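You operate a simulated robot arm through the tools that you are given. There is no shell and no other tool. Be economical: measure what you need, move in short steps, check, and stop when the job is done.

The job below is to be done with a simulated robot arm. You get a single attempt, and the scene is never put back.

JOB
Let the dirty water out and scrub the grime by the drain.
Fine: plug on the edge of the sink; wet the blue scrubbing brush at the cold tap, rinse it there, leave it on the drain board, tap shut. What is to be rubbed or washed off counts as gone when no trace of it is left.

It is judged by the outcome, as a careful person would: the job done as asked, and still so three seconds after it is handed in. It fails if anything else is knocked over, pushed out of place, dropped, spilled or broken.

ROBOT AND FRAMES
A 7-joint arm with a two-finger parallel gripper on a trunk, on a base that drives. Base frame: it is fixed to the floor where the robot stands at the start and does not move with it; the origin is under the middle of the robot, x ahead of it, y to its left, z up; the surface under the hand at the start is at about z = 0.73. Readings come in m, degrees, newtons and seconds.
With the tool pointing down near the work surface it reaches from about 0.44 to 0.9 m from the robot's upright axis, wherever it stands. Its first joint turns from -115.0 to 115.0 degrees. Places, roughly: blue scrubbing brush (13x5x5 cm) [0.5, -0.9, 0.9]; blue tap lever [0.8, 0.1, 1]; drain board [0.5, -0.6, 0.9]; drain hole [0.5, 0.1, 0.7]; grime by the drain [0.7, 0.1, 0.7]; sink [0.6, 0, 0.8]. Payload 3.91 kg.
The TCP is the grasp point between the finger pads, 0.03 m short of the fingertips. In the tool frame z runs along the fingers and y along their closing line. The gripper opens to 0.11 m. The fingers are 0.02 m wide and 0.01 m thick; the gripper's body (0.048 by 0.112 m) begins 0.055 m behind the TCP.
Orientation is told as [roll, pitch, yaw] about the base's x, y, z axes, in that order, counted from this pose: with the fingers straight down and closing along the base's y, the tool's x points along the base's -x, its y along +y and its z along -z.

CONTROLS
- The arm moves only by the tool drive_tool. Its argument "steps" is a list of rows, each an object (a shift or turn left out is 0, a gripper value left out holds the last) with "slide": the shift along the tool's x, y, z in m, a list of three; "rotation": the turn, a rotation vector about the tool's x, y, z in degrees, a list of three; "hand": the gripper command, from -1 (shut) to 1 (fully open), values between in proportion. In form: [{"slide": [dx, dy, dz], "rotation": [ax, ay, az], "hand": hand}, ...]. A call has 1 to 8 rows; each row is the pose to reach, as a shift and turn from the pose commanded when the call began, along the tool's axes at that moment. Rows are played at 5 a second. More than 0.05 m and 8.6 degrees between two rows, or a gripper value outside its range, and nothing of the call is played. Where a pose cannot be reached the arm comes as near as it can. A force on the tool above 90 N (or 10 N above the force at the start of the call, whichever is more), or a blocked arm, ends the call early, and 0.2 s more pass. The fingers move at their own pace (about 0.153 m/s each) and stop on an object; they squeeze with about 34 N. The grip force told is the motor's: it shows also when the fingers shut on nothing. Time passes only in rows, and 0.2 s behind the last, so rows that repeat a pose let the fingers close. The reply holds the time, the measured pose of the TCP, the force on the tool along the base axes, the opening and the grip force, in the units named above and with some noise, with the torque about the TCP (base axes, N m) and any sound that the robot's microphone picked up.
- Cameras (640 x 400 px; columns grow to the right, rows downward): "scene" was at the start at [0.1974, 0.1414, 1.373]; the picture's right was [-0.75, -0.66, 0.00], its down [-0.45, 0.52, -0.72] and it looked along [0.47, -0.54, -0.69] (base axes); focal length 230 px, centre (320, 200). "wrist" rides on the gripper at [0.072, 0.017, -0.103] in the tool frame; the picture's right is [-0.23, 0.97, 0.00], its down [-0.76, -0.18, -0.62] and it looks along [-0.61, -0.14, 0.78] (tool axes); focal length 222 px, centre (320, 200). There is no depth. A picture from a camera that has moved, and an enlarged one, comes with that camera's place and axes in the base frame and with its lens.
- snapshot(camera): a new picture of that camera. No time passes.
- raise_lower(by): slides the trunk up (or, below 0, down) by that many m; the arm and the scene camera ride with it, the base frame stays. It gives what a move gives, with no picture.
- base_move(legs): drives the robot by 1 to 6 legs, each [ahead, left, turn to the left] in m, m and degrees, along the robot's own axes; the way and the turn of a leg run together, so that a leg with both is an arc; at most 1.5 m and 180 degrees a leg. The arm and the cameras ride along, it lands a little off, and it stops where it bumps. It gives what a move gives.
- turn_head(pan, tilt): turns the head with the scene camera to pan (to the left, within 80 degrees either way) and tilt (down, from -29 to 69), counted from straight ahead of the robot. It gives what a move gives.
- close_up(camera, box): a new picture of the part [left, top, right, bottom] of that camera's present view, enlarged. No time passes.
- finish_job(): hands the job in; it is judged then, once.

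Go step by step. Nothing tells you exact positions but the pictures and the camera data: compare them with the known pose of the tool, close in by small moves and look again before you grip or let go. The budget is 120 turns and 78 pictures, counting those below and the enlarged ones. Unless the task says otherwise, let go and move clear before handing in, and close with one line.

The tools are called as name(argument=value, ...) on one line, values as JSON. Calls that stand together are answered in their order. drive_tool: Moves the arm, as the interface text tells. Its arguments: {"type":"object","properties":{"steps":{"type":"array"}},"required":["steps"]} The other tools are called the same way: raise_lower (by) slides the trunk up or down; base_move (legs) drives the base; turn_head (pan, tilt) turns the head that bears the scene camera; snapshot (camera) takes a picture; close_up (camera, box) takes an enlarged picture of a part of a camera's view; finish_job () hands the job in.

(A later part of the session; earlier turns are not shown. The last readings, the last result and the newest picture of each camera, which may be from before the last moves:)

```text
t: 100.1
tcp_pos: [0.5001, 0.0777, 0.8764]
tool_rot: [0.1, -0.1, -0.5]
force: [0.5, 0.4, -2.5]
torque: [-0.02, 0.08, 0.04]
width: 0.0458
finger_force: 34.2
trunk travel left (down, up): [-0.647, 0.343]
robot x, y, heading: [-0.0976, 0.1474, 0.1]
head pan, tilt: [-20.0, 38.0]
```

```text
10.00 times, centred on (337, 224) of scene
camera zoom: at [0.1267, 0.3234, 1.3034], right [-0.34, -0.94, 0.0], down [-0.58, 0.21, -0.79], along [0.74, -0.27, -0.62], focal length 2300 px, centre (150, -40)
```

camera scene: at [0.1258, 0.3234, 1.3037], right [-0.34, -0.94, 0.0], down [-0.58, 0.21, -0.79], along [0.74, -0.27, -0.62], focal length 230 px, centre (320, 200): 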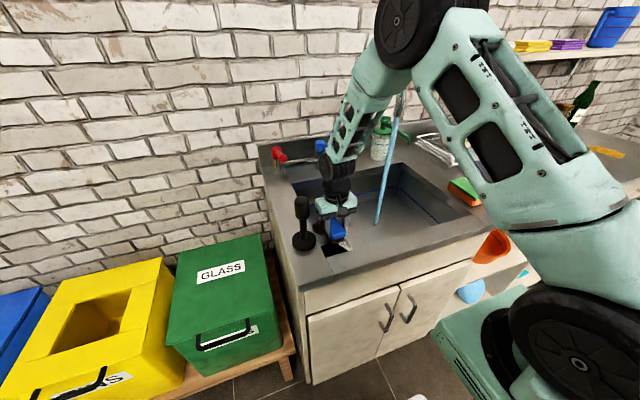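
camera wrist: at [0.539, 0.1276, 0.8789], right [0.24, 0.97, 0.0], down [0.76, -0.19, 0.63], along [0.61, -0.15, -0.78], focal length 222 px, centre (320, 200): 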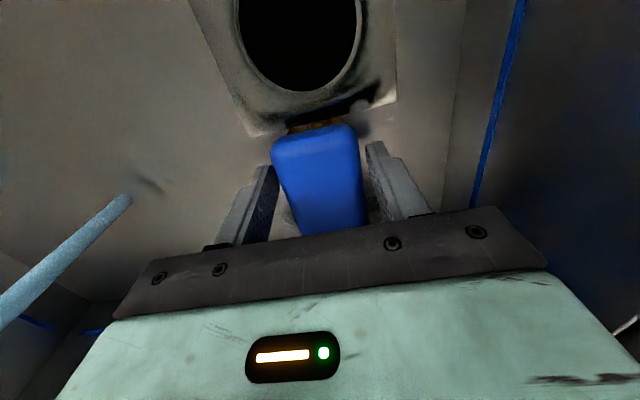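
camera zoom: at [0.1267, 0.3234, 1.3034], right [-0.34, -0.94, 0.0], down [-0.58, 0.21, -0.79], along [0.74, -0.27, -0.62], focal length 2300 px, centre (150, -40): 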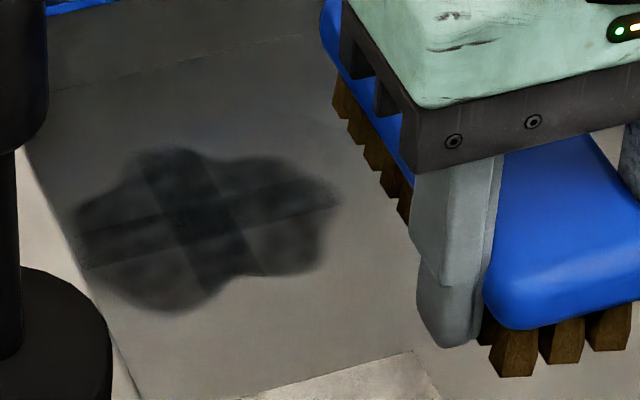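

A thin film with a cross pattern remains, and the last round changed nothing, so the brush is probably spent or dirty. I'll rinse and re-wet it in the stream, then scrub again.

drive_tool(steps=[{"slide": [0.01, -0.01, -0.04]}, {"slide": [0.02, -0.02, -0.08]}, {"slide": [0.03, -0.04, -0.12]}, {"slide": [0.03, -0.08, -0.125]}, {"slide": [0.03, -0.12, -0.125]}, {"slide": [0.03, -0.148, -0.125]}])

drive_tool(steps=[{"slide": [-0.04, 0, 0]}, {"slide": [-0.075, 0, 0]}, {"slide": [-0.075, 0.015, 0]}, {"slide": [-0.075, -0.015, 0]}, {"slide": [-0.065, 0, 0]}, {"slide": [-0.08, 0, 0]}, {"slide": [-0.065, 0.01, 0]}, {"slide": [-0.075, 0, 0]}])

close_up(camera="scene", box=[310, 80, 450, 250])

```text
t: 101.5
tcp_pos: [0.4664, -0.0737, 1.0016]
tool_rot: [0.1, -0.2, -0.5]
force: [-0.2, -0.2, -0.3]
torque: [-0.04, 0.04, 0.03]
width: 0.0461
finger_force: 33.7
trunk travel left (down, up): [-0.647, 0.343]
robot x, y, heading: [-0.0983, 0.1485, 0.4]
head pan, tilt: [-20.0, 38.0]
```

```text
t: 103.3
tcp_pos: [0.5397, -0.0727, 1.0002]
tool_rot: [0.1, -0.2, -0.6]
force: [0.1, 0.5, -1.4]
torque: [-0.01, 0.04, -0.02]
width: 0.0458
finger_force: 33.9
trunk travel left (down, up): [-0.647, 0.343]
robot x, y, heading: [-0.1009, 0.1505, 0.0]
head pan, tilt: [-20.0, 38.0]
```

```text
2.35 times, centred on (380, 165) of scene
camera zoom: at [0.126, 0.3235, 1.3036], right [-0.34, -0.94, 0.0], down [-0.58, 0.21, -0.79], along [0.74, -0.27, -0.62], focal length 541 px, centre (179, 282)
```

zoom: 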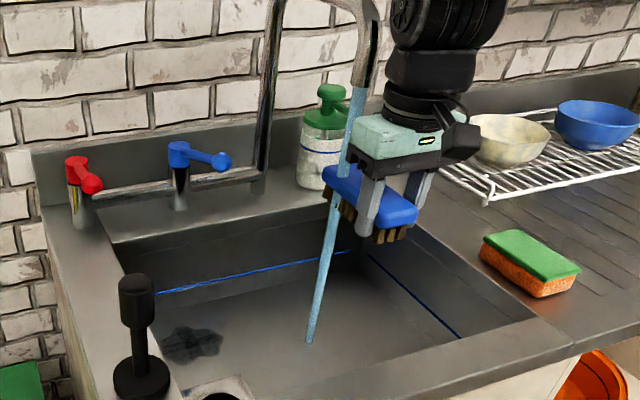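

The stream only catches the nose of the brush. I push 1.8 cm deeper for a proper soak.

drive_tool(steps=[{"slide": [-0.01, 0, 0]}, {"slide": [-0.018, 0, 0]}, {"slide": [-0.018, 0.012, 0]}, {"slide": [-0.018, 0.012, 0]}, {"slide": [-0.018, -0.012, 0]}, {"slide": [-0.018, -0.012, 0]}, {"slide": [-0.018, 0, 0]}, {"slide": [-0.018, 0, 0]}])

close_up(camera="scene", box=[310, 80, 450, 250])

```text
t: 105.1
tcp_pos: [0.559, -0.0751, 0.9994]
tool_rot: [0.1, -0.2, -0.5]
force: [-0.4, 0.2, -1.4]
torque: [0.0, 0.07, -0.01]
width: 0.0458
finger_force: 34.1
trunk travel left (down, up): [-0.647, 0.343]
robot x, y, heading: [-0.0979, 0.1473, 0.1]
head pan, tilt: [-20.0, 38.0]
```

```text
2.35 times, centred on (380, 165) of scene
camera zoom: at [0.1261, 0.3234, 1.3036], right [-0.34, -0.94, 0.0], down [-0.58, 0.21, -0.79], along [0.74, -0.27, -0.62], focal length 541 px, centre (179, 282)
```

zoom: 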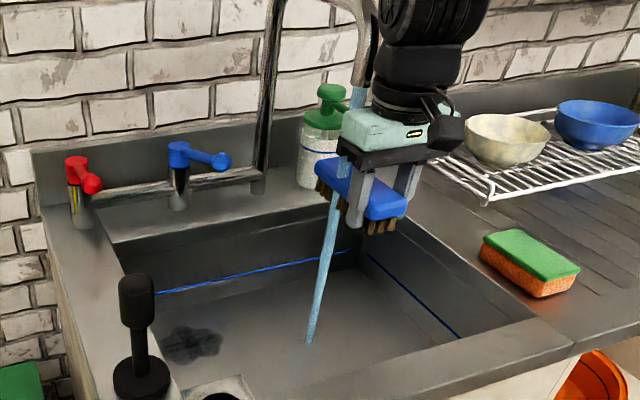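

Now it is well in the stream. Back to the grime for another scrub.

drive_tool(steps=[{"slide": [0.04, 0, 0]}, {"slide": [0.07, 0.02, 0]}, {"slide": [0.07, 0.06, 0]}, {"slide": [0.07, 0.1, 0]}, {"slide": [0.07, 0.14, 0.01]}, {"slide": [0.07, 0.17, 0.04]}, {"slide": [0.06, 0.184, 0.08]}, {"slide": [0.04, 0.184, 0.12]}])

drive_tool(steps=[{"slide": [-0.03, 0, 0.03]}, {"slide": [-0.06, 0, 0.065]}, {"slide": [-0.09, 0, 0.1]}, {"slide": [-0.09, 0, 0.108]}, {"slide": [-0.09, 0, 0.113]}])

```text
t: 106.9
tcp_pos: [0.522, 0.111, 0.8815]
tool_rot: [0.0, -0.1, -0.6]
force: [-0.3, -0.1, 0.0]
torque: [-0.04, 0.01, 0.02]
width: 0.0456
finger_force: 34.0
trunk travel left (down, up): [-0.647, 0.343]
robot x, y, heading: [-0.0991, 0.1462, 0.2]
head pan, tilt: [-20.0, 38.0]
```

```text
t: 108.1
tcp_pos: [0.613, 0.111, 0.7689]
tool_rot: [0.2, -0.3, -0.5]
force: [0.3, 0.1, -1.9]
torque: [0.02, 0.03, -0.03]
width: 0.0456
finger_force: 33.6
trunk travel left (down, up): [-0.647, 0.343]
robot x, y, heading: [-0.0981, 0.1493, 0.1]
head pan, tilt: [-20.0, 38.0]
```

drive_tool(steps=[{"slide": [0, 0, 0.004]}, {"slide": [-0.012, 0.0, 0.005]}, {"slide": [-0.012, 0.03, 0.005]}, {"slide": [0.015, 0.03, 0.0055]}, {"slide": [-0.012, 0.015, 0.0055]}, {"slide": [0.015, 0.01, 0.006]}, {"slide": [-0.012, -0.005, 0.006]}, {"slide": [0.015, -0.02, 0.006]}])

drive_tool(steps=[{"slide": [0.027, 0.0, 0.0005], "hand": -1}, {"slide": [0.005, -0.02, 0.001]}, {"slide": [-0.02, -0.02, 0.001]}, {"slide": [-0.02, 0.02, 0.0015]}, {"slide": [0.0, 0.05, 0.0015]}, {"slide": [0.0, 0.01, 0.002]}, {"slide": [0.01, -0.02, 0.002]}, {"slide": [-0.01, 0.02, 0.002]}])

```text
t: 109.9
tcp_pos: [0.5992, 0.0913, 0.7618]
tool_rot: [0.1, -0.5, -0.6]
force: [7.8, 3.2, 22.1]
torque: [0.07, 0.17, -0.08]
width: 0.0458
finger_force: 34.1
trunk travel left (down, up): [-0.647, 0.343]
robot x, y, heading: [-0.0983, 0.1527, 0.0]
head pan, tilt: [-20.0, 38.0]
```

```text
t: 111.7
tcp_pos: [0.6057, 0.1087, 0.7608]
tool_rot: [0.2, -0.1, -0.6]
force: [-4.0, -4.5, 18.0]
torque: [-0.34, 0.53, 0.11]
width: 0.0457
finger_force: 34.0
trunk travel left (down, up): [-0.647, 0.343]
robot x, y, heading: [-0.0941, 0.149, -0.1]
head pan, tilt: [-20.0, 38.0]
```

Contact held around 20 N. I lift clear and look.

drive_tool(steps=[{"slide": [0.01, 0, -0.04]}, {"slide": [0.03, -0.01, -0.08]}, {"slide": [0.06, -0.03, -0.11]}, {"slide": [0.09, -0.05, -0.14]}, {"slide": [0.1, -0.08, -0.16]}])

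close_up(camera="scene", box=[300, 194, 380, 254])

```text
t: 112.9
tcp_pos: [0.5079, 0.03, 0.922]
tool_rot: [0.1, -0.1, -0.4]
force: [-0.1, 0.9, -0.6]
torque: [-0.01, 0.07, -0.01]
width: 0.0457
finger_force: 33.4
trunk travel left (down, up): [-0.647, 0.343]
robot x, y, heading: [-0.098, 0.1488, 0.2]
head pan, tilt: [-20.0, 38.0]
```

```text
6.67 times, centred on (340, 224) of scene
camera zoom: at [0.1264, 0.3238, 1.3035], right [-0.34, -0.94, 0.0], down [-0.58, 0.21, -0.79], along [0.74, -0.27, -0.62], focal length 1534 px, centre (187, 40)
```

zoom: 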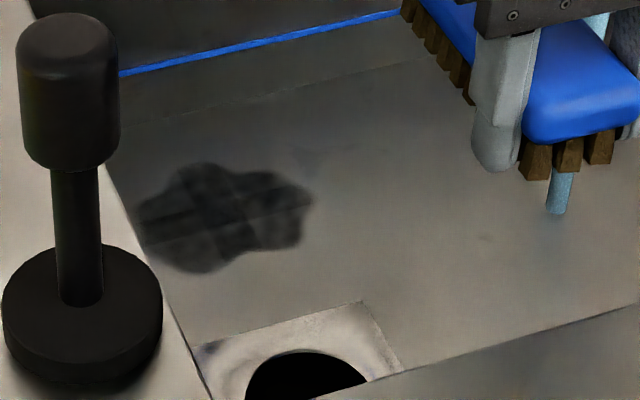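

The film is lighter but still there. I go back, re-grip higher again, and scrub with a steady lighter press.

drive_tool(steps=[{"slide": [-0.005, 0.03, 0.02]}, {"slide": [-0.02, 0.06, 0.05]}, {"slide": [-0.05, 0.078, 0.08]}, {"slide": [-0.08, 0.078, 0.11]}, {"slide": [-0.1, 0.078, 0.145]}, {"slide": [-0.104, 0.078, 0.158]}, {"slide": [-0.104, 0.078, 0.161]}])

drive_tool(steps=[{"hand": 0.1}, {"hand": 0.1}, {"slide": [0, 0, -0.008], "hand": 0.1}, {"slide": [0, 0, -0.014], "hand": 0.1}, {"slide": [0, 0, -0.014], "hand": -1}, {"slide": [0, 0, -0.014], "hand": -1}, {"slide": [0, 0, -0.014], "hand": -1}, {"slide": [0, 0, -0.014], "hand": -1}])

drive_tool(steps=[{"slide": [0, 0, 0.001]}, {"slide": [0, 0, 0.002]}])

```text
t: 114.5
tcp_pos: [0.6124, 0.1086, 0.761]
tool_rot: [0.2, -0.1, -0.5]
force: [-1.3, 0.7, 8.6]
torque: [-0.17, 0.3, -0.01]
width: 0.0456
finger_force: 33.5
trunk travel left (down, up): [-0.647, 0.343]
robot x, y, heading: [-0.0957, 0.1495, -0.0]
head pan, tilt: [-20.0, 38.0]
```

```text
t: 116.3
tcp_pos: [0.6115, 0.1071, 0.7722]
tool_rot: [0.0, -0.2, -0.6]
force: [0.7, -0.4, -0.1]
torque: [-0.01, 0.05, 0.03]
width: 0.0456
finger_force: 34.4
trunk travel left (down, up): [-0.647, 0.343]
robot x, y, heading: [-0.0981, 0.1492, 0.3]
head pan, tilt: [-20.0, 38.0]
```

```text
t: 116.9
tcp_pos: [0.6112, 0.1075, 0.772]
tool_rot: [0.1, -0.4, -0.5]
force: [-1.5, -1.8, 16.8]
torque: [-0.11, 0.12, 0.03]
width: 0.0458
finger_force: 33.7
trunk travel left (down, up): [-0.647, 0.343]
robot x, y, heading: [-0.0985, 0.1469, 0.1]
head pan, tilt: [-20.0, 38.0]
```

drive_tool(steps=[{"slide": [-0.012, 0.0, 0]}, {"slide": [-0.012, 0.032, 0]}, {"slide": [-0.012, -0.01, 0]}, {"slide": [-0.012, -0.045, 0]}, {"slide": [0.01, -0.045, 0]}, {"slide": [0.01, -0.005, 0]}, {"slide": [0.01, 0.032, 0]}, {"slide": [-0.005, 0.03, 0]}])

drive_tool(steps=[{"slide": [0.01, -0.01, 0.001]}, {"slide": [-0.01, -0.02, 0.001]}, {"slide": [0.015, -0.03, 0.001]}, {"slide": [-0.01, -0.04, 0.001]}, {"slide": [0.015, -0.05, 0.001]}, {"slide": [-0.01, -0.06, 0.001]}, {"slide": [0.015, -0.07, 0.001]}, {"slide": [-0.01, -0.075, 0.001]}])

drive_tool(steps=[{"slide": [0.02, 0.01, 0.0005]}, {"slide": [0.0, 0.02, 0.0005]}, {"slide": [0.02, 0.03, 0.0005]}, {"slide": [0.0, 0.04, 0.001]}, {"slide": [0.02, 0.05, 0.001]}, {"slide": [0.0, 0.06, 0.001]}, {"slide": [0.02, 0.07, 0.001]}, {"slide": [0.0, 0.075, 0.001]}])

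```text
t: 118.7
tcp_pos: [0.6141, 0.1397, 0.7709]
tool_rot: [0.1, 0.0, -0.5]
force: [-2.6, -0.5, 4.5]
torque: [-0.11, -0.23, -0.09]
width: 0.0459
finger_force: 34.3
trunk travel left (down, up): [-0.647, 0.343]
robot x, y, heading: [-0.0968, 0.1489, 0.3]
head pan, tilt: [-20.0, 38.0]
```

```text
t: 120.5
tcp_pos: [0.6226, 0.0622, 0.7699]
tool_rot: [0.1, -0.1, -0.7]
force: [-10.0, 1.7, 20.2]
torque: [-0.03, 0.25, -0.04]
width: 0.0456
finger_force: 34.3
trunk travel left (down, up): [-0.647, 0.343]
robot x, y, heading: [-0.0987, 0.1477, 0.5]
head pan, tilt: [-20.0, 38.0]
```

```text
t: 122.3
tcp_pos: [0.6263, 0.1379, 0.7696]
tool_rot: [0.1, -0.1, -0.5]
force: [0.1, 0.4, -0.3]
torque: [-0.01, 0.04, 0.04]
width: 0.0457
finger_force: 34.1
trunk travel left (down, up): [-0.647, 0.343]
robot x, y, heading: [-0.0987, 0.1508, 0.2]
head pan, tilt: [-20.0, 38.0]
```

drive_tool(steps=[{"slide": [0.01, 0, 0.003]}, {"slide": [-0.005, -0.02, 0.003]}, {"slide": [0.02, -0.03, 0.003]}, {"slide": [-0.005, -0.04, 0.003]}, {"slide": [0.02, -0.05, 0.003]}, {"slide": [-0.005, -0.06, 0.003]}, {"slide": [0.02, -0.075, 0.003]}, {"slide": [-0.005, -0.075, 0.003]}])

drive_tool(steps=[{"slide": [0.02, 0.01, 0.0015]}, {"slide": [0.0, 0.02, 0.0015]}, {"slide": [0.02, 0.03, 0.0015]}, {"slide": [0.0, 0.04, 0.002]}, {"slide": [0.02, 0.05, 0.002]}, {"slide": [0.0, 0.06, 0.002]}, {"slide": [0.02, 0.075, 0.002]}, {"slide": [0.0, 0.075, 0.002]}])

drive_tool(steps=[{"slide": [0.02, -0.01, -0.04]}, {"slide": [0.05, -0.03, -0.07]}, {"slide": [0.08, -0.06, -0.095]}, {"slide": [0.11, -0.09, -0.12]}, {"slide": [0.12, -0.12, -0.15]}])

close_up(camera="scene", box=[300, 194, 380, 254])

```text
t: 124.1
tcp_pos: [0.6286, 0.0597, 0.766]
tool_rot: [0.0, 0.1, -0.5]
force: [-9.7, 0.7, 19.8]
torque: [-0.09, 0.49, -0.07]
width: 0.0456
finger_force: 33.6
trunk travel left (down, up): [-0.647, 0.343]
robot x, y, heading: [-0.0983, 0.1508, 0.2]
head pan, tilt: [-20.0, 38.0]
```

```text
t: 125.9
tcp_pos: [0.6313, 0.1399, 0.7639]
tool_rot: [0.1, -0.1, -0.5]
force: [-1.9, 0.3, 0.3]
torque: [-0.05, 0.12, -0.03]
width: 0.0459
finger_force: 33.8
trunk travel left (down, up): [-0.647, 0.343]
robot x, y, heading: [-0.096, 0.1468, 0.4]
head pan, tilt: [-20.0, 38.0]
```

```text
t: 127.1
tcp_pos: [0.5093, 0.0173, 0.9125]
tool_rot: [0.1, -0.1, -0.5]
force: [0.7, -0.4, -1.6]
torque: [-0.05, 0.07, 0.0]
width: 0.0457
finger_force: 34.0
trunk travel left (down, up): [-0.647, 0.343]
robot x, y, heading: [-0.0939, 0.1484, 0.3]
head pan, tilt: [-20.0, 38.0]
```

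```text
6.67 times, centred on (340, 224) of scene
camera zoom: at [0.1265, 0.3238, 1.3034], right [-0.34, -0.94, 0.0], down [-0.58, 0.21, -0.79], along [0.74, -0.27, -0.62], focal length 1534 px, centre (187, 40)
```

zoom: 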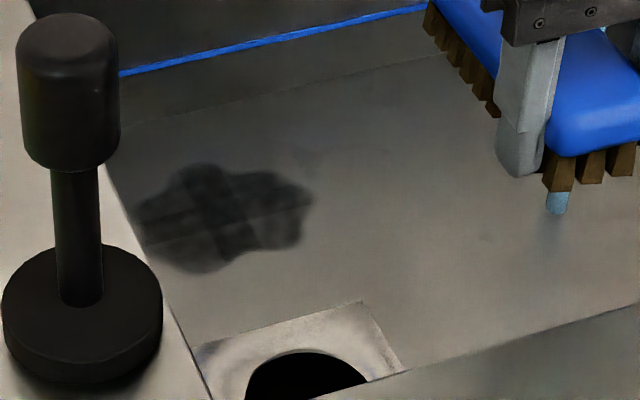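

No real change from the second half of scrubbing, so the brush likely needs rinsing between rounds. I'll rinse it longer in the stream.

drive_tool(steps=[{"slide": [0.03, -0.02, -0.03]}, {"slide": [0.035, -0.05, -0.065]}, {"slide": [0.035, -0.09, -0.088]}])

drive_tool(steps=[{"slide": [-0.04, 0, 0]}, {"slide": [-0.08, 0, 0]}, {"slide": [-0.09, 0.015, 0]}, {"slide": [-0.09, -0.015, 0]}, {"slide": [-0.07, 0, 0]}, {"slide": [-0.09, 0.01, 0]}, {"slide": [-0.07, -0.01, 0]}, {"slide": [-0.09, 0, 0]}])

drive_tool(steps=[{"slide": [0.02, 0.01, 0]}, {"slide": [0, 0.015, 0]}, {"slide": [0, -0.015, 0]}, {"slide": [0.02, 0, 0]}, {"slide": [0, 0.01, 0]}, {"slide": [0.02, -0.01, 0]}, {"slide": [0, 0, 0]}, {"slide": [0, 0, 0]}])

close_up(camera="scene", box=[300, 130, 430, 250])

```text
t: 127.9
tcp_pos: [0.4741, -0.0715, 1.0022]
tool_rot: [0.1, -0.1, -0.4]
force: [0.7, -0.4, -1.0]
torque: [-0.02, 0.09, -0.01]
width: 0.0458
finger_force: 33.6
trunk travel left (down, up): [-0.647, 0.343]
robot x, y, heading: [-0.0983, 0.1475, 0.2]
head pan, tilt: [-20.0, 38.0]
```

```text
t: 129.7
tcp_pos: [0.5636, -0.0734, 1.0001]
tool_rot: [0.0, -0.2, -0.5]
force: [0.5, -0.1, -1.7]
torque: [0.01, 0.03, 0.01]
width: 0.0457
finger_force: 33.5
trunk travel left (down, up): [-0.647, 0.343]
robot x, y, heading: [-0.0993, 0.1481, 0.1]
head pan, tilt: [-20.0, 38.0]
```

```text
t: 131.5
tcp_pos: [0.5637, -0.0721, 1.001]
tool_rot: [0.2, -0.1, -0.5]
force: [0.0, -0.2, -0.5]
torque: [-0.01, 0.02, -0.03]
width: 0.0456
finger_force: 34.4
trunk travel left (down, up): [-0.647, 0.343]
robot x, y, heading: [-0.0984, 0.1496, 0.1]
head pan, tilt: [-20.0, 38.0]
```

```text
3.33 times, centred on (365, 190) of scene
camera zoom: at [0.1261, 0.3234, 1.3036], right [-0.34, -0.94, 0.0], down [-0.58, 0.21, -0.79], along [0.74, -0.27, -0.62], focal length 767 px, centre (170, 233)
```

zoom: 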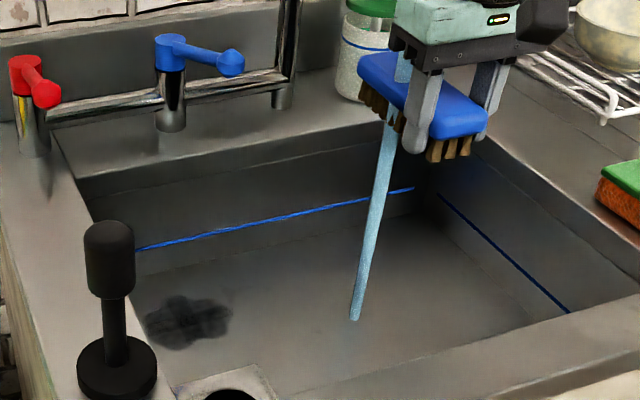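

The bristles look lighter now; rinsed. Back to scrub, lightly pressed, full coverage.

drive_tool(steps=[{"slide": [0.04, 0, 0]}, {"slide": [0.075, 0.02, 0]}, {"slide": [0.075, 0.06, 0]}, {"slide": [0.075, 0.1, 0]}, {"slide": [0.075, 0.14, 0.01]}, {"slide": [0.07, 0.17, 0.04]}, {"slide": [0.06, 0.18, 0.08]}, {"slide": [0.045, 0.18, 0.12]}])

drive_tool(steps=[{"slide": [-0.03, 0, 0.03]}, {"slide": [-0.06, 0, 0.065]}, {"slide": [-0.09, 0, 0.1]}, {"slide": [-0.1, 0, 0.112]}, {"slide": [-0.1, 0, 0.117]}, {"slide": [-0.1, 0, 0.12]}])

```text
t: 133.3
tcp_pos: [0.5175, 0.1097, 0.8813]
tool_rot: [0.1, -0.1, -0.4]
force: [-0.2, 0.4, -0.6]
torque: [0.0, -0.02, -0.01]
width: 0.0454
finger_force: 34.4
trunk travel left (down, up): [-0.647, 0.343]
robot x, y, heading: [-0.0996, 0.147, 0.1]
head pan, tilt: [-20.0, 38.0]
```

```text
t: 134.7
tcp_pos: [0.6198, 0.1079, 0.763]
tool_rot: [0.2, -0.2, -0.5]
force: [-4.9, -0.4, 15.2]
torque: [-0.14, 0.52, 0.01]
width: 0.0455
finger_force: 33.9
trunk travel left (down, up): [-0.647, 0.343]
robot x, y, heading: [-0.0967, 0.147, 0.1]
head pan, tilt: [-20.0, 38.0]
```

drive_tool(steps=[{"slide": [-0.01, 0.03, 0.0005]}, {"slide": [0.015, 0.03, 0.0005]}, {"slide": [-0.01, 0.015, 0.001]}, {"slide": [0.015, 0.0, 0.001]}, {"slide": [-0.01, -0.015, 0.001]}, {"slide": [0.015, -0.03, 0.0015]}, {"slide": [-0.01, -0.045, 0.0015]}, {"slide": [0.015, -0.045, 0.0015]}])

drive_tool(steps=[{"slide": [-0.02, 0.01, 0.0005]}, {"slide": [-0.02, 0.045, 0.0005]}, {"slide": [-0.02, 0.075, 0.001]}, {"slide": [-0.005, 0.075, 0.001]}, {"slide": [-0.005, 0.03, 0.001]}, {"slide": [-0.005, 0, 0.001]}, {"slide": [-0.015, 0.04, 0.001]}, {"slide": [-0.015, 0.07, 0.001]}])

drive_tool(steps=[{"slide": [0.02, -0.01, -0.04]}, {"slide": [0.05, -0.03, -0.07]}, {"slide": [0.08, -0.06, -0.095]}, {"slide": [0.11, -0.09, -0.12]}, {"slide": [0.12, -0.12, -0.15]}])

close_up(camera="scene", box=[300, 194, 380, 254])

```text
t: 136.5
tcp_pos: [0.6055, 0.0617, 0.7605]
tool_rot: [0.1, -0.2, -0.6]
force: [3.6, -0.9, 8.8]
torque: [-0.02, 0.1, -0.03]
width: 0.046
finger_force: 33.8
trunk travel left (down, up): [-0.647, 0.343]
robot x, y, heading: [-0.0959, 0.1452, 0.3]
head pan, tilt: [-20.0, 38.0]
```

```text
t: 138.3
tcp_pos: [0.6207, 0.131, 0.7613]
tool_rot: [0.1, -0.1, -0.6]
force: [-0.5, -5.1, 15.3]
torque: [-0.6, 0.29, 0.18]
width: 0.0458
finger_force: 34.2
trunk travel left (down, up): [-0.647, 0.343]
robot x, y, heading: [-0.0982, 0.1493, -0.0]
head pan, tilt: [-20.0, 38.0]
```

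```text
t: 139.5
tcp_pos: [0.4988, 0.0138, 0.9105]
tool_rot: [0.1, -0.2, -0.4]
force: [0.2, 0.4, -0.9]
torque: [0.0, 0.05, 0.01]
width: 0.0456
finger_force: 33.4
trunk travel left (down, up): [-0.647, 0.343]
robot x, y, heading: [-0.0984, 0.1507, 0.2]
head pan, tilt: [-20.0, 38.0]
```

```text
6.67 times, centred on (340, 224) of scene
camera zoom: at [0.1265, 0.3238, 1.3034], right [-0.34, -0.94, 0.0], down [-0.58, 0.21, -0.79], along [0.74, -0.27, -0.62], focal length 1534 px, centre (187, 40)
```

zoom: 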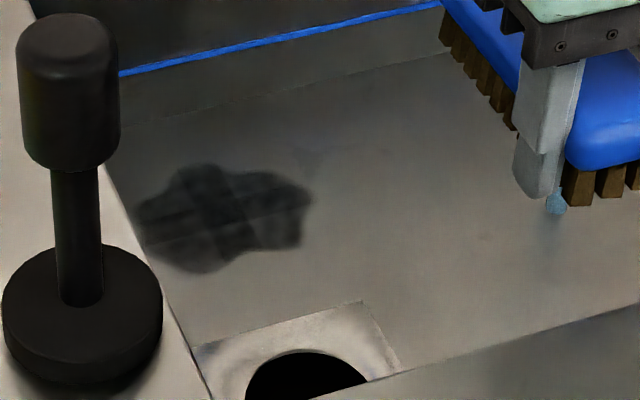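

It looks the same neutral grey as before. I'll take a close wrist view from another angle to judge whether this is a residue or only a shade.

drive_tool(steps=[{"slide": [-0.01, -0.02, -0.03]}, {"slide": [-0.02, -0.05, -0.05]}])

close_up(camera="wrist", box=[380, 90, 500, 180])

```text
t: 140.1
tcp_pos: [0.5173, -0.0367, 0.9598]
tool_rot: [0.1, -0.2, -0.5]
force: [0.0, 0.4, -0.7]
torque: [0.02, 0.05, 0.01]
width: 0.0457
finger_force: 34.6
trunk travel left (down, up): [-0.647, 0.343]
robot x, y, heading: [-0.0959, 0.1451, -0.0]
head pan, tilt: [-20.0, 38.0]
```

```text
4.44 times, centred on (440, 135) of wrist
camera zoom: at [0.4438, -0.0182, 1.0631], right [0.24, 0.97, 0.0], down [0.76, -0.19, 0.62], along [0.61, -0.14, -0.78], focal length 987 px, centre (-213, 489)
```

zoom: 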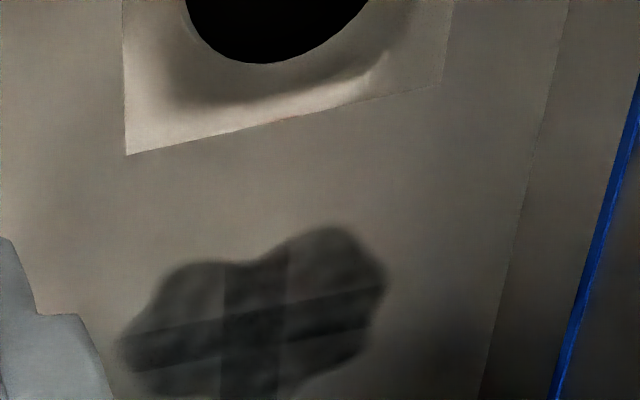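

It's a mottled residue film. The torque readings show the brush heel was riding on the drain plate, so the nose hardly touched the patch. I'll set the brush down farther forward, re-grip at its centre with the hand leaning back, and scrub flat.

drive_tool(steps=[{"slide": [0.01, 0.045, 0]}, {"slide": [0.01, 0.09, 0]}, {"slide": [0.0, 0.125, 0.02]}, {"slide": [-0.02, 0.137, 0.055]}, {"slide": [-0.05, 0.137, 0.09]}, {"slide": [-0.08, 0.137, 0.125]}, {"slide": [-0.1, 0.137, 0.16]}, {"slide": [-0.112, 0.137, 0.185]}])

drive_tool(steps=[{"slide": [0, 0, 0.006]}, {"slide": [0, 0, 0.012]}, {"slide": [0, 0, 0.014]}])

```text
t: 141.9
tcp_pos: [0.632, 0.1003, 0.7706]
tool_rot: [0.0, -0.2, -0.5]
force: [-0.9, 0.1, -0.6]
torque: [-0.04, 0.06, 0.02]
width: 0.0456
finger_force: 34.2
trunk travel left (down, up): [-0.647, 0.343]
robot x, y, heading: [-0.0967, 0.1497, 0.3]
head pan, tilt: [-20.0, 38.0]
```

```text
t: 142.7
tcp_pos: [0.6318, 0.0986, 0.7595]
tool_rot: [0.1, -0.2, -0.5]
force: [-1.7, -0.2, 4.4]
torque: [-0.2, 0.2, -0.02]
width: 0.0458
finger_force: 34.1
trunk travel left (down, up): [-0.647, 0.343]
robot x, y, heading: [-0.0971, 0.1483, 0.3]
head pan, tilt: [-20.0, 38.0]
```

drive_tool(steps=[{"hand": 0.15}, {"hand": 0.15}, {"slide": [0, 0, -0.008], "hand": 0.15}, {"slide": [-0.01, 0, -0.013], "rotation": [0, -8, 0], "hand": 0.15}, {"slide": [-0.025, 0, -0.015], "rotation": [0, -15, 0], "hand": 0.15}, {"slide": [-0.025, 0, -0.015], "rotation": [0, -15, 0], "hand": 0.15}])

snapshot(camera="wrist")

```text
t: 144.1
tcp_pos: [0.6572, 0.1001, 0.7761]
tool_rot: [0.1, -15.1, -0.7]
force: [0.5, -0.8, 0.0]
torque: [-0.03, -0.02, 0.02]
width: 0.0631
finger_force: 0.0
trunk travel left (down, up): [-0.647, 0.343]
robot x, y, heading: [-0.0947, 0.149, 0.2]
head pan, tilt: [-20.0, 38.0]
```

```text
6 pictures are left
camera wrist: at [0.5599, 0.1189, 0.8579], right [0.23, 0.97, 0.06], down [0.57, -0.18, 0.8], along [0.79, -0.15, -0.6], focal length 222 px, centre (320, 200)
```

wrist: 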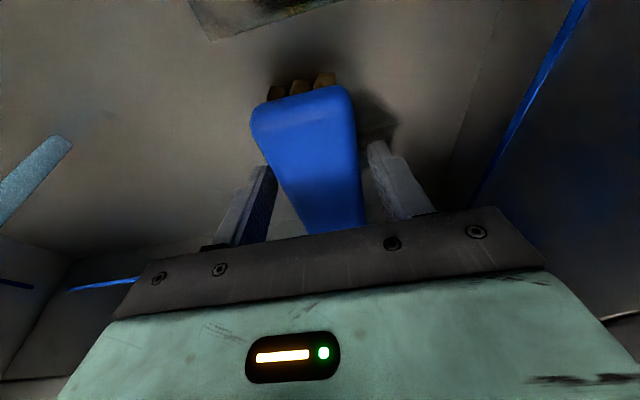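

The brush is flat, off the drain plate. Close at its centre and press lightly.

drive_tool(steps=[{"hand": -1}, {"hand": -1}, {"hand": -1}, {"slide": [0.0005, 0, 0.002], "hand": -1}])

```text
t: 145.1
tcp_pos: [0.6575, 0.1003, 0.7764]
tool_rot: [0.2, -15.1, -0.6]
force: [-6.6, -1.5, 21.7]
torque: [-0.19, 0.61, -0.06]
width: 0.046
finger_force: 34.1
trunk travel left (down, up): [-0.647, 0.343]
robot x, y, heading: [-0.0975, 0.1495, 0.2]
head pan, tilt: [-20.0, 38.0]
```

drive_tool(steps=[{"slide": [0, 0.02, 0]}, {"slide": [0, 0.04, 0.0005]}, {"slide": [0, 0, 0.001]}, {"slide": [0, -0.04, 0.001]}, {"slide": [0, 0, 0.0015]}, {"slide": [0, 0.04, 0.0015]}, {"slide": [0, 0, 0.002]}, {"slide": [0, -0.04, 0.002]}])

drive_tool(steps=[{"slide": [0.01, 0.01, -0.002]}, {"slide": [-0.007, 0.02, 0.003]}, {"slide": [0.01, 0.03, -0.0015]}, {"slide": [-0.007, 0.04, 0.003]}, {"slide": [0.01, 0.05, -0.001]}, {"slide": [-0.007, 0.06, 0.0035]}, {"slide": [0.01, 0.07, -0.001]}, {"slide": [-0.007, 0.08, 0.0035]}])

drive_tool(steps=[{"slide": [0.007, -0.02, -0.001]}, {"slide": [0.007, -0.05, -0.001]}, {"slide": [0.007, -0.08, -0.0005]}, {"slide": [0.007, -0.04, -0.0005]}, {"slide": [0.007, 0.0, 0]}, {"slide": [0.007, -0.04, 0]}, {"slide": [0.007, -0.08, 0]}, {"slide": [0.007, -0.04, 0]}])

```text
t: 146.9
tcp_pos: [0.6583, 0.0607, 0.7732]
tool_rot: [0.2, -15.4, -0.6]
force: [1.5, 5.3, 23.1]
torque: [0.06, 0.18, -0.36]
width: 0.0456
finger_force: 33.3
trunk travel left (down, up): [-0.647, 0.343]
robot x, y, heading: [-0.0968, 0.1531, 0.2]
head pan, tilt: [-20.0, 38.0]
```

```text
t: 148.7
tcp_pos: [0.6665, 0.1401, 0.7702]
tool_rot: [0.1, -15.2, -0.5]
force: [-0.5, -0.4, 0.7]
torque: [0.01, 0.05, 0.03]
width: 0.0457
finger_force: 33.9
trunk travel left (down, up): [-0.647, 0.343]
robot x, y, heading: [-0.0977, 0.1488, 0.3]
head pan, tilt: [-20.0, 38.0]
```

```text
t: 150.5
tcp_pos: [0.6606, 0.0979, 0.7697]
tool_rot: [0.1, -15.3, -0.5]
force: [-1.1, -3.9, 20.1]
torque: [-0.14, 0.21, 0.5]
width: 0.0456
finger_force: 34.1
trunk travel left (down, up): [-0.647, 0.343]
robot x, y, heading: [-0.1007, 0.1489, 0.3]
head pan, tilt: [-20.0, 38.0]
```

drive_tool(steps=[{"slide": [0, 0.04, 0.0005]}, {"slide": [0.007, 0.04, -0.001]}, {"slide": [0.007, 0, -0.0005]}, {"slide": [0.007, -0.04, 0]}, {"slide": [-0.007, -0.04, 0.003]}, {"slide": [-0.007, 0, 0.003]}, {"slide": [-0.007, 0.04, 0.0035]}, {"slide": [0, 0, 0.002]}])

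drive_tool(steps=[{"slide": [0.0, 0, -0.04]}, {"slide": [0.015, -0.02, -0.08]}, {"slide": [0.04, -0.05, -0.11]}, {"slide": [0.06, -0.08, -0.14]}, {"slide": [0.06, -0.11, -0.17]}])

close_up(camera="scene", box=[300, 194, 380, 254])

```text
t: 152.3
tcp_pos: [0.6613, 0.1015, 0.7658]
tool_rot: [0.1, -15.0, -0.4]
force: [1.2, -1.7, 3.8]
torque: [-0.12, 0.23, 0.07]
width: 0.046
finger_force: 34.0
trunk travel left (down, up): [-0.647, 0.343]
robot x, y, heading: [-0.0988, 0.1515, 0.4]
head pan, tilt: [-20.0, 38.0]
```

```text
t: 153.5
tcp_pos: [0.5551, -0.0086, 0.9131]
tool_rot: [0.2, -15.2, -0.5]
force: [0.7, 0.1, -0.8]
torque: [-0.01, 0.01, -0.02]
width: 0.0457
finger_force: 33.9
trunk travel left (down, up): [-0.647, 0.343]
robot x, y, heading: [-0.1006, 0.1461, 0.3]
head pan, tilt: [-20.0, 38.0]
```

```text
6.67 times, centred on (340, 224) of scene
camera zoom: at [0.1264, 0.3239, 1.3034], right [-0.34, -0.94, 0.0], down [-0.58, 0.21, -0.79], along [0.74, -0.27, -0.62], focal length 1534 px, centre (187, 40)
```

zoom: 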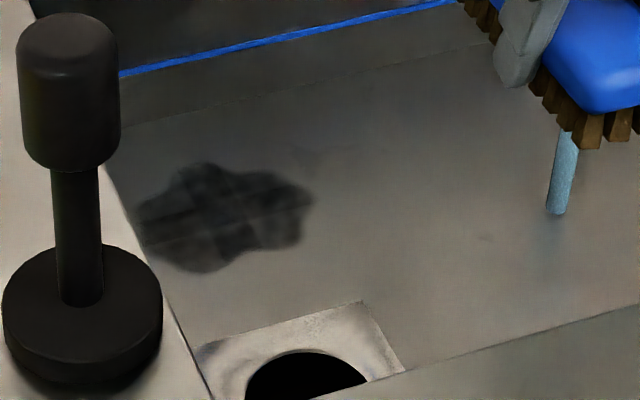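

Firm, flat scrubbing didn't change the film, so the brush's bristles probably weren't properly rinsed — only the nose had been in the water. With the hand leaning back I can bring the middle of the brush under the stream.

drive_tool(steps=[{"slide": [0.01, -0.02, -0.03]}, {"slide": [0.019, -0.045, -0.055]}, {"slide": [0.019, -0.063, -0.064]}])

drive_tool(steps=[{"slide": [-0.035, 0, 0.009]}, {"slide": [-0.06, 0, 0.016]}, {"slide": [-0.073, 0, 0.0195]}, {"slide": [-0.073, 0.015, 0.0195]}, {"slide": [-0.073, -0.015, 0.0195]}, {"slide": [-0.05, -0.01, 0.013]}, {"slide": [-0.05, 0.01, 0.013]}, {"slide": [-0.073, 0, 0.0195]}])

close_up(camera="scene", box=[310, 80, 450, 250])

```text
t: 154.3
tcp_pos: [0.5201, -0.0727, 0.9708]
tool_rot: [0.1, -15.1, -0.5]
force: [0.3, 0.5, -1.8]
torque: [0.0, 0.03, -0.01]
width: 0.0457
finger_force: 33.5
trunk travel left (down, up): [-0.647, 0.343]
robot x, y, heading: [-0.0967, 0.1447, 0.6]
head pan, tilt: [-20.0, 38.0]
```

```text
t: 156.1
tcp_pos: [0.5963, -0.073, 0.9702]
tool_rot: [0.1, -15.2, -0.5]
force: [0.4, 0.6, -1.2]
torque: [-0.02, 0.03, 0.02]
width: 0.0456
finger_force: 34.3
trunk travel left (down, up): [-0.647, 0.343]
robot x, y, heading: [-0.0987, 0.1521, 0.3]
head pan, tilt: [-20.0, 38.0]
```

```text
2.35 times, centred on (380, 165) of scene
camera zoom: at [0.1259, 0.3234, 1.3037], right [-0.34, -0.94, 0.0], down [-0.58, 0.21, -0.79], along [0.74, -0.27, -0.62], focal length 541 px, centre (179, 282)
```

zoom: 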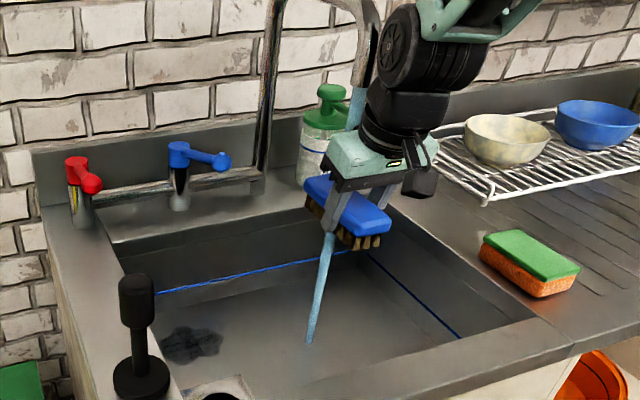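

Now the stream comes through the middle of the brush. I hold and shift it there for several seconds.

drive_tool(steps=[{"slide": [0, 0.01, 0]}, {"slide": [0, -0.01, 0]}, {"slide": [0.03, 0, -0.008]}, {"slide": [0.03, 0.01, -0.008]}, {"slide": [0.03, -0.01, -0.008]}, {"slide": [0, 0, 0]}, {"slide": [0, 0.01, 0]}, {"slide": [0, 0, 0]}])

drive_tool(steps=[{"slide": [0, 0, 0]}, {"slide": [0, -0.01, 0]}, {"slide": [0, 0.01, 0]}, {"slide": [0, 0, 0]}, {"slide": [0.04, 0, -0.01]}, {"slide": [0.075, 0, -0.02]}])

drive_tool(steps=[{"slide": [0, 0.045, 0]}, {"slide": [0, 0.09, 0]}, {"slide": [0, 0.135, 0]}, {"slide": [0, 0.172, 0.01]}, {"slide": [-0.003, 0.172, 0.055]}, {"slide": [-0.02, 0.172, 0.095]}, {"slide": [-0.04, 0.172, 0.135]}, {"slide": [-0.06, 0.172, 0.175]}])

```text
t: 157.9
tcp_pos: [0.5967, -0.0728, 0.9722]
tool_rot: [0.2, -15.2, -0.7]
force: [-0.2, 0.1, -1.8]
torque: [0.01, 0.0, 0.01]
width: 0.0458
finger_force: 34.0
trunk travel left (down, up): [-0.647, 0.343]
robot x, y, heading: [-0.0973, 0.1535, 0.2]
head pan, tilt: [-20.0, 38.0]
```

```text
t: 159.3
tcp_pos: [0.5176, -0.0692, 0.9705]
tool_rot: [0.1, -15.2, -0.6]
force: [-0.2, -0.6, -1.6]
torque: [-0.04, 0.02, 0.0]
width: 0.0457
finger_force: 34.2
trunk travel left (down, up): [-0.647, 0.343]
robot x, y, heading: [-0.0982, 0.1485, 0.4]
head pan, tilt: [-20.0, 38.0]
```

```text
t: 161.1
tcp_pos: [0.625, 0.0987, 0.819]
tool_rot: [0.2, -15.2, -0.5]
force: [-0.3, -0.3, -0.9]
torque: [-0.02, 0.02, 0.04]
width: 0.0459
finger_force: 34.3
trunk travel left (down, up): [-0.647, 0.343]
robot x, y, heading: [-0.0977, 0.1538, 0.1]
head pan, tilt: [-20.0, 38.0]
```

drive_tool(steps=[{"slide": [-0.013, 0, 0.03]}, {"slide": [-0.02, 0, 0.055]}, {"slide": [-0.02, 0, 0.06]}, {"slide": [-0.02, 0, 0.062]}])

drive_tool(steps=[{"slide": [0, 0.02, 0.0005]}, {"slide": [0, 0.042, 0.001]}, {"slide": [0, 0, 0.001]}, {"slide": [0, -0.042, 0.0015]}, {"slide": [0, 0, 0.0015]}, {"slide": [0, 0.042, 0.002]}, {"slide": [0, 0, 0.002]}, {"slide": [0, -0.042, 0.002]}])

drive_tool(steps=[{"slide": [0.01, 0.01, -0.002]}, {"slide": [-0.005, 0.02, 0.002]}, {"slide": [0.01, 0.03, -0.0015]}, {"slide": [-0.005, 0.04, 0.0025]}, {"slide": [0.01, 0.05, -0.001]}, {"slide": [-0.005, 0.06, 0.003]}, {"slide": [0.01, 0.07, -0.001]}, {"slide": [-0.005, 0.08, 0.003]}])

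drive_tool(steps=[{"slide": [0.0, -0.04, 0.001]}, {"slide": [0.0, -0.08, 0.001]}, {"slide": [0.0, -0.04, 0.001]}, {"slide": [0.0, -0.04, -0.03]}, {"slide": [0.015, -0.06, -0.07]}, {"slide": [0.04, -0.08, -0.1]}, {"slide": [0.06, -0.1, -0.13]}, {"slide": [0.06, -0.13, -0.16]}])

close_up(camera="scene", box=[300, 194, 380, 254])

```text
t: 162.1
tcp_pos: [0.6577, 0.0992, 0.7645]
tool_rot: [0.0, -15.2, -0.6]
force: [-2.1, 0.2, 3.8]
torque: [-0.14, 0.33, -0.08]
width: 0.0455
finger_force: 33.9
trunk travel left (down, up): [-0.647, 0.343]
robot x, y, heading: [-0.0989, 0.1491, -0.0]
head pan, tilt: [-20.0, 38.0]
```

```text
t: 163.9
tcp_pos: [0.6593, 0.0582, 0.7642]
tool_rot: [0.1, -15.2, -0.5]
force: [1.7, 5.3, 24.1]
torque: [0.02, -0.14, -0.27]
width: 0.0456
finger_force: 33.6
trunk travel left (down, up): [-0.647, 0.343]
robot x, y, heading: [-0.0973, 0.1487, 0.3]
head pan, tilt: [-20.0, 38.0]
```

```text
t: 165.7
tcp_pos: [0.6636, 0.1368, 0.7624]
tool_rot: [0.2, -15.3, -0.5]
force: [-17.1, -10.5, 51.1]
torque: [-1.65, 0.67, -0.41]
width: 0.0459
finger_force: 33.7
trunk travel left (down, up): [-0.647, 0.343]
robot x, y, heading: [-0.0955, 0.1486, 0.1]
head pan, tilt: [-20.0, 38.0]
```

```text
t: 166.6
tcp_pos: [0.6681, 0.0822, 0.7615]
tool_rot: [-0.1, -15.6, -0.8]
force: [-2.6, 3.7, 15.7]
torque: [0.52, 0.14, 0.1]
width: 0.0458
finger_force: 33.8
trunk travel left (down, up): [-0.647, 0.343]
robot x, y, heading: [-0.0955, 0.1488, 0.2]
head pan, tilt: [-20.0, 38.0]
stopped in row 4: the force on the tool passed its limit at 202 N (the readings are from after the stop); the commanded pose is now the measured one
```

```text
6.67 times, centred on (340, 224) of scene
camera zoom: at [0.1253, 0.3236, 1.303], right [-0.34, -0.94, 0.0], down [-0.58, 0.21, -0.79], along [0.74, -0.27, -0.62], focal length 1534 px, centre (187, 40)
```

zoom: 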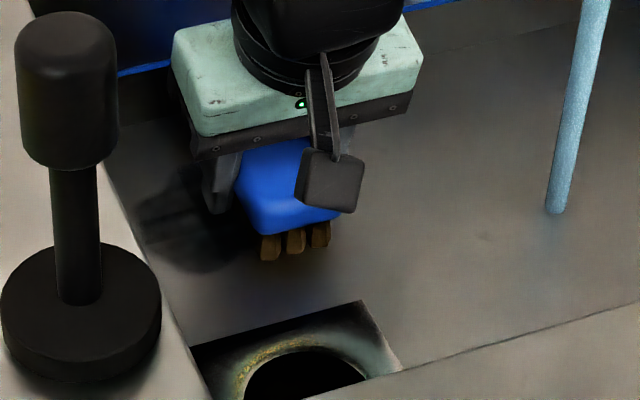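

The fingertips caught the floor (force spike), so no more pressing at this grip. I lift off, and take the brush to the stream for its rinse.

drive_tool(steps=[{"slide": [0.0, 0, -0.03]}, {"slide": [0.01, 0, -0.07]}, {"slide": [0.025, -0.02, -0.1]}, {"slide": [0.045, -0.05, -0.13]}, {"slide": [0.06, -0.08, -0.16]}, {"slide": [0.075, -0.11, -0.185]}, {"slide": [0.075, -0.152, -0.19]}])

```text
t: 168.2
tcp_pos: [0.5424, -0.0663, 0.9242]
tool_rot: [-0.2, -15.3, -0.7]
force: [-0.2, 0.6, -0.9]
torque: [-0.06, 0.01, -0.04]
width: 0.0458
finger_force: 33.8
trunk travel left (down, up): [-0.647, 0.343]
robot x, y, heading: [-0.096, 0.1467, 0.5]
head pan, tilt: [-20.0, 38.0]
```

drive_tool(steps=[{"slide": [-0.02, -0.006, -0.03]}, {"slide": [-0.045, -0.006, -0.03]}, {"slide": [-0.064, -0.006, -0.0304]}, {"slide": [-0.064, 0.006, -0.0304]}, {"slide": [-0.064, -0.018, -0.0304]}, {"slide": [-0.04, -0.006, -0.037]}, {"slide": [-0.04, 0.004, -0.037]}, {"slide": [-0.064, -0.006, -0.0304]}])

drive_tool(steps=[{"slide": [0, 0.01, 0]}, {"slide": [0, -0.01, 0]}, {"slide": [0.03, 0, -0.008]}, {"slide": [0.03, 0.01, -0.008]}, {"slide": [0.03, -0.01, -0.008]}, {"slide": [0, 0, 0]}, {"slide": [0, 0, 0]}, {"slide": [0, 0, 0]}])

close_up(camera="scene", box=[300, 140, 420, 250])

```text
t: 169.9
tcp_pos: [0.5968, -0.0744, 0.9715]
tool_rot: [-0.2, -15.4, -0.8]
force: [-0.4, 0.4, -1.1]
torque: [0.02, -0.01, 0.02]
width: 0.0458
finger_force: 33.8
trunk travel left (down, up): [-0.647, 0.343]
robot x, y, heading: [-0.1003, 0.147, 0.3]
head pan, tilt: [-20.0, 38.0]
```

```text
t: 171.8
tcp_pos: [0.5942, -0.0763, 0.9711]
tool_rot: [-0.1, -15.2, -0.9]
force: [-0.2, -0.6, -0.5]
torque: [0.01, 0.04, 0.01]
width: 0.0457
finger_force: 33.8
trunk travel left (down, up): [-0.647, 0.343]
robot x, y, heading: [-0.096, 0.151, 0.2]
head pan, tilt: [-20.0, 38.0]
```

```text
3.64 times, centred on (360, 195) of scene
camera zoom: at [0.1261, 0.3234, 1.3036], right [-0.34, -0.94, 0.0], down [-0.58, 0.21, -0.79], along [0.74, -0.27, -0.62], focal length 836 px, centre (174, 218)
```

zoom: 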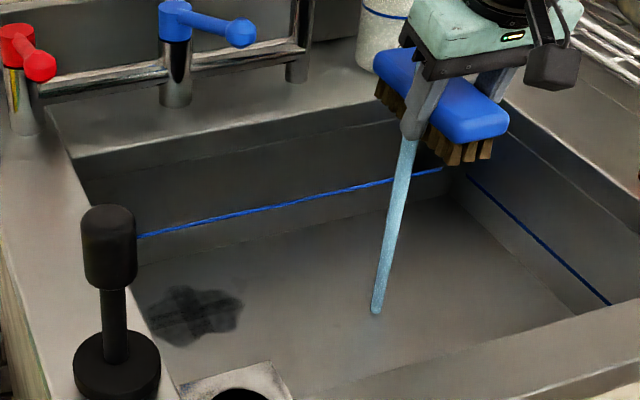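

The film is still there, but I never scrubbed with a fully rinsed brush and true flat bristle contact. I go back, set it down, re-grip higher, and scrub gently but thoroughly.

drive_tool(steps=[{"slide": [0.04, 0, -0.01]}, {"slide": [0.075, 0, -0.02]}])

drive_tool(steps=[{"slide": [0, 0.045, 0]}, {"slide": [0, 0.09, 0]}, {"slide": [0, 0.135, 0]}, {"slide": [0, 0.174, 0.01]}, {"slide": [-0.003, 0.174, 0.055]}, {"slide": [-0.02, 0.174, 0.095]}, {"slide": [-0.04, 0.174, 0.135]}, {"slide": [-0.06, 0.174, 0.175]}])

drive_tool(steps=[{"slide": [-0.013, 0, 0.03]}, {"slide": [-0.018, 0, 0.05]}, {"slide": [-0.018, 0, 0.056]}])

```text
t: 172.3
tcp_pos: [0.5173, -0.0738, 0.9695]
tool_rot: [-0.3, -15.5, -0.9]
force: [-0.9, -0.8, -1.1]
torque: [0.0, 0.03, 0.02]
width: 0.0457
finger_force: 34.0
trunk travel left (down, up): [-0.647, 0.343]
robot x, y, heading: [-0.0963, 0.1488, 0.2]
head pan, tilt: [-20.0, 38.0]
```

```text
t: 174.2
tcp_pos: [0.6264, 0.0998, 0.8177]
tool_rot: [-0.1, -15.4, -0.9]
force: [1.0, -0.6, -0.9]
torque: [0.02, 0.0, -0.02]
width: 0.0459
finger_force: 34.5
trunk travel left (down, up): [-0.647, 0.343]
robot x, y, heading: [-0.0981, 0.1501, 0.4]
head pan, tilt: [-20.0, 38.0]
```

```text
t: 174.9
tcp_pos: [0.6584, 0.0989, 0.7677]
tool_rot: [-0.2, -15.3, -1.0]
force: [0.4, 0.2, -1.3]
torque: [0.0, 0.02, -0.05]
width: 0.0454
finger_force: 33.7
trunk travel left (down, up): [-0.647, 0.343]
robot x, y, heading: [-0.0982, 0.15, 0.2]
head pan, tilt: [-20.0, 38.0]
```

drive_tool(steps=[{"slide": [0.001, 0, 0.003]}, {"slide": [0.001, 0, 0.004], "hand": 0.15}, {"slide": [0.001, 0, 0.004], "hand": 0.15}, {"slide": [-0.001, 0, -0.005], "hand": 0.15}, {"slide": [-0.0025, 0, -0.0105], "hand": 0.15}, {"slide": [-0.0025, 0, -0.0105], "hand": -1}, {"slide": [-0.0025, 0, -0.0105], "hand": -1}, {"slide": [-0.0025, 0, -0.0105], "hand": -1}])

drive_tool(steps=[{"slide": [0, 0, 0]}, {"slide": [0.0003, 0, 0.0015]}])

```text
t: 176.8
tcp_pos: [0.6574, 0.0982, 0.7777]
tool_rot: [-0.2, -15.3, -0.9]
force: [-0.2, 0.5, -0.1]
torque: [0.05, -0.06, 0.03]
width: 0.0459
finger_force: 34.3
trunk travel left (down, up): [-0.647, 0.343]
robot x, y, heading: [-0.0992, 0.1479, 0.4]
head pan, tilt: [-20.0, 38.0]
```

```text
t: 177.3
tcp_pos: [0.6575, 0.0983, 0.7771]
tool_rot: [-0.2, -15.3, -0.9]
force: [-5.3, 1.3, 12.5]
torque: [0.11, 0.18, 0.03]
width: 0.0457
finger_force: 33.4
trunk travel left (down, up): [-0.647, 0.343]
robot x, y, heading: [-0.0953, 0.1512, 0.5]
head pan, tilt: [-20.0, 38.0]
```

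12.5 N with flat bristles. Thorough sweeps now.

drive_tool(steps=[{"slide": [0, 0.022, 0]}, {"slide": [0, 0.043, 0]}, {"slide": [0, 0.02, 0.0003]}, {"slide": [0, 0, 0.0003]}, {"slide": [0, -0.02, 0.0006]}, {"slide": [0, -0.043, 0.0006]}, {"slide": [0, -0.02, 0.0009]}, {"slide": [0, 0, 0.0009]}])

drive_tool(steps=[{"slide": [-0.01, 0, 0.0032]}, {"slide": [-0.01, 0.025, 0.0032]}, {"slide": [-0.01, 0.043, 0.0035]}, {"slide": [-0.01, 0.01, 0.0035]}, {"slide": [-0.01, -0.025, 0.0038]}, {"slide": [-0.01, -0.043, 0.0038]}, {"slide": [-0.01, -0.01, 0.004]}, {"slide": [-0.01, 0.02, 0.004]}])

drive_tool(steps=[{"slide": [0.02, 0.0, -0.0045]}, {"slide": [0, -0.01, 0.0008]}, {"slide": [0.02, -0.02, -0.0045]}, {"slide": [0, -0.03, 0.001]}, {"slide": [0.02, -0.04, -0.004]}, {"slide": [0, -0.05, 0.0012]}, {"slide": [0.02, -0.06, -0.004]}, {"slide": [0, -0.06, 0.0014]}])

```text
t: 179.2
tcp_pos: [0.6573, 0.0954, 0.7768]
tool_rot: [-0.2, -15.4, -0.9]
force: [-0.4, -8.9, 23.2]
torque: [-0.25, -0.38, 0.07]
width: 0.0457
finger_force: 33.8
trunk travel left (down, up): [-0.647, 0.343]
robot x, y, heading: [-0.0985, 0.1501, 0.2]
head pan, tilt: [-20.0, 38.0]
```

```text
t: 180.9
tcp_pos: [0.6696, 0.1175, 0.776]
tool_rot: [-0.2, -15.5, -0.9]
force: [-1.2, -7.4, 24.9]
torque: [-0.07, 0.16, 0.38]
width: 0.0458
finger_force: 34.4
trunk travel left (down, up): [-0.647, 0.343]
robot x, y, heading: [-0.0974, 0.1459, 0.3]
head pan, tilt: [-20.0, 38.0]
```

```text
t: 182.8
tcp_pos: [0.669, 0.0571, 0.7725]
tool_rot: [-0.1, -15.3, -0.8]
force: [-0.3, 0.1, -0.3]
torque: [0.01, 0.01, 0.01]
width: 0.0456
finger_force: 34.2
trunk travel left (down, up): [-0.647, 0.343]
robot x, y, heading: [-0.0965, 0.1495, 0.3]
head pan, tilt: [-20.0, 38.0]
```

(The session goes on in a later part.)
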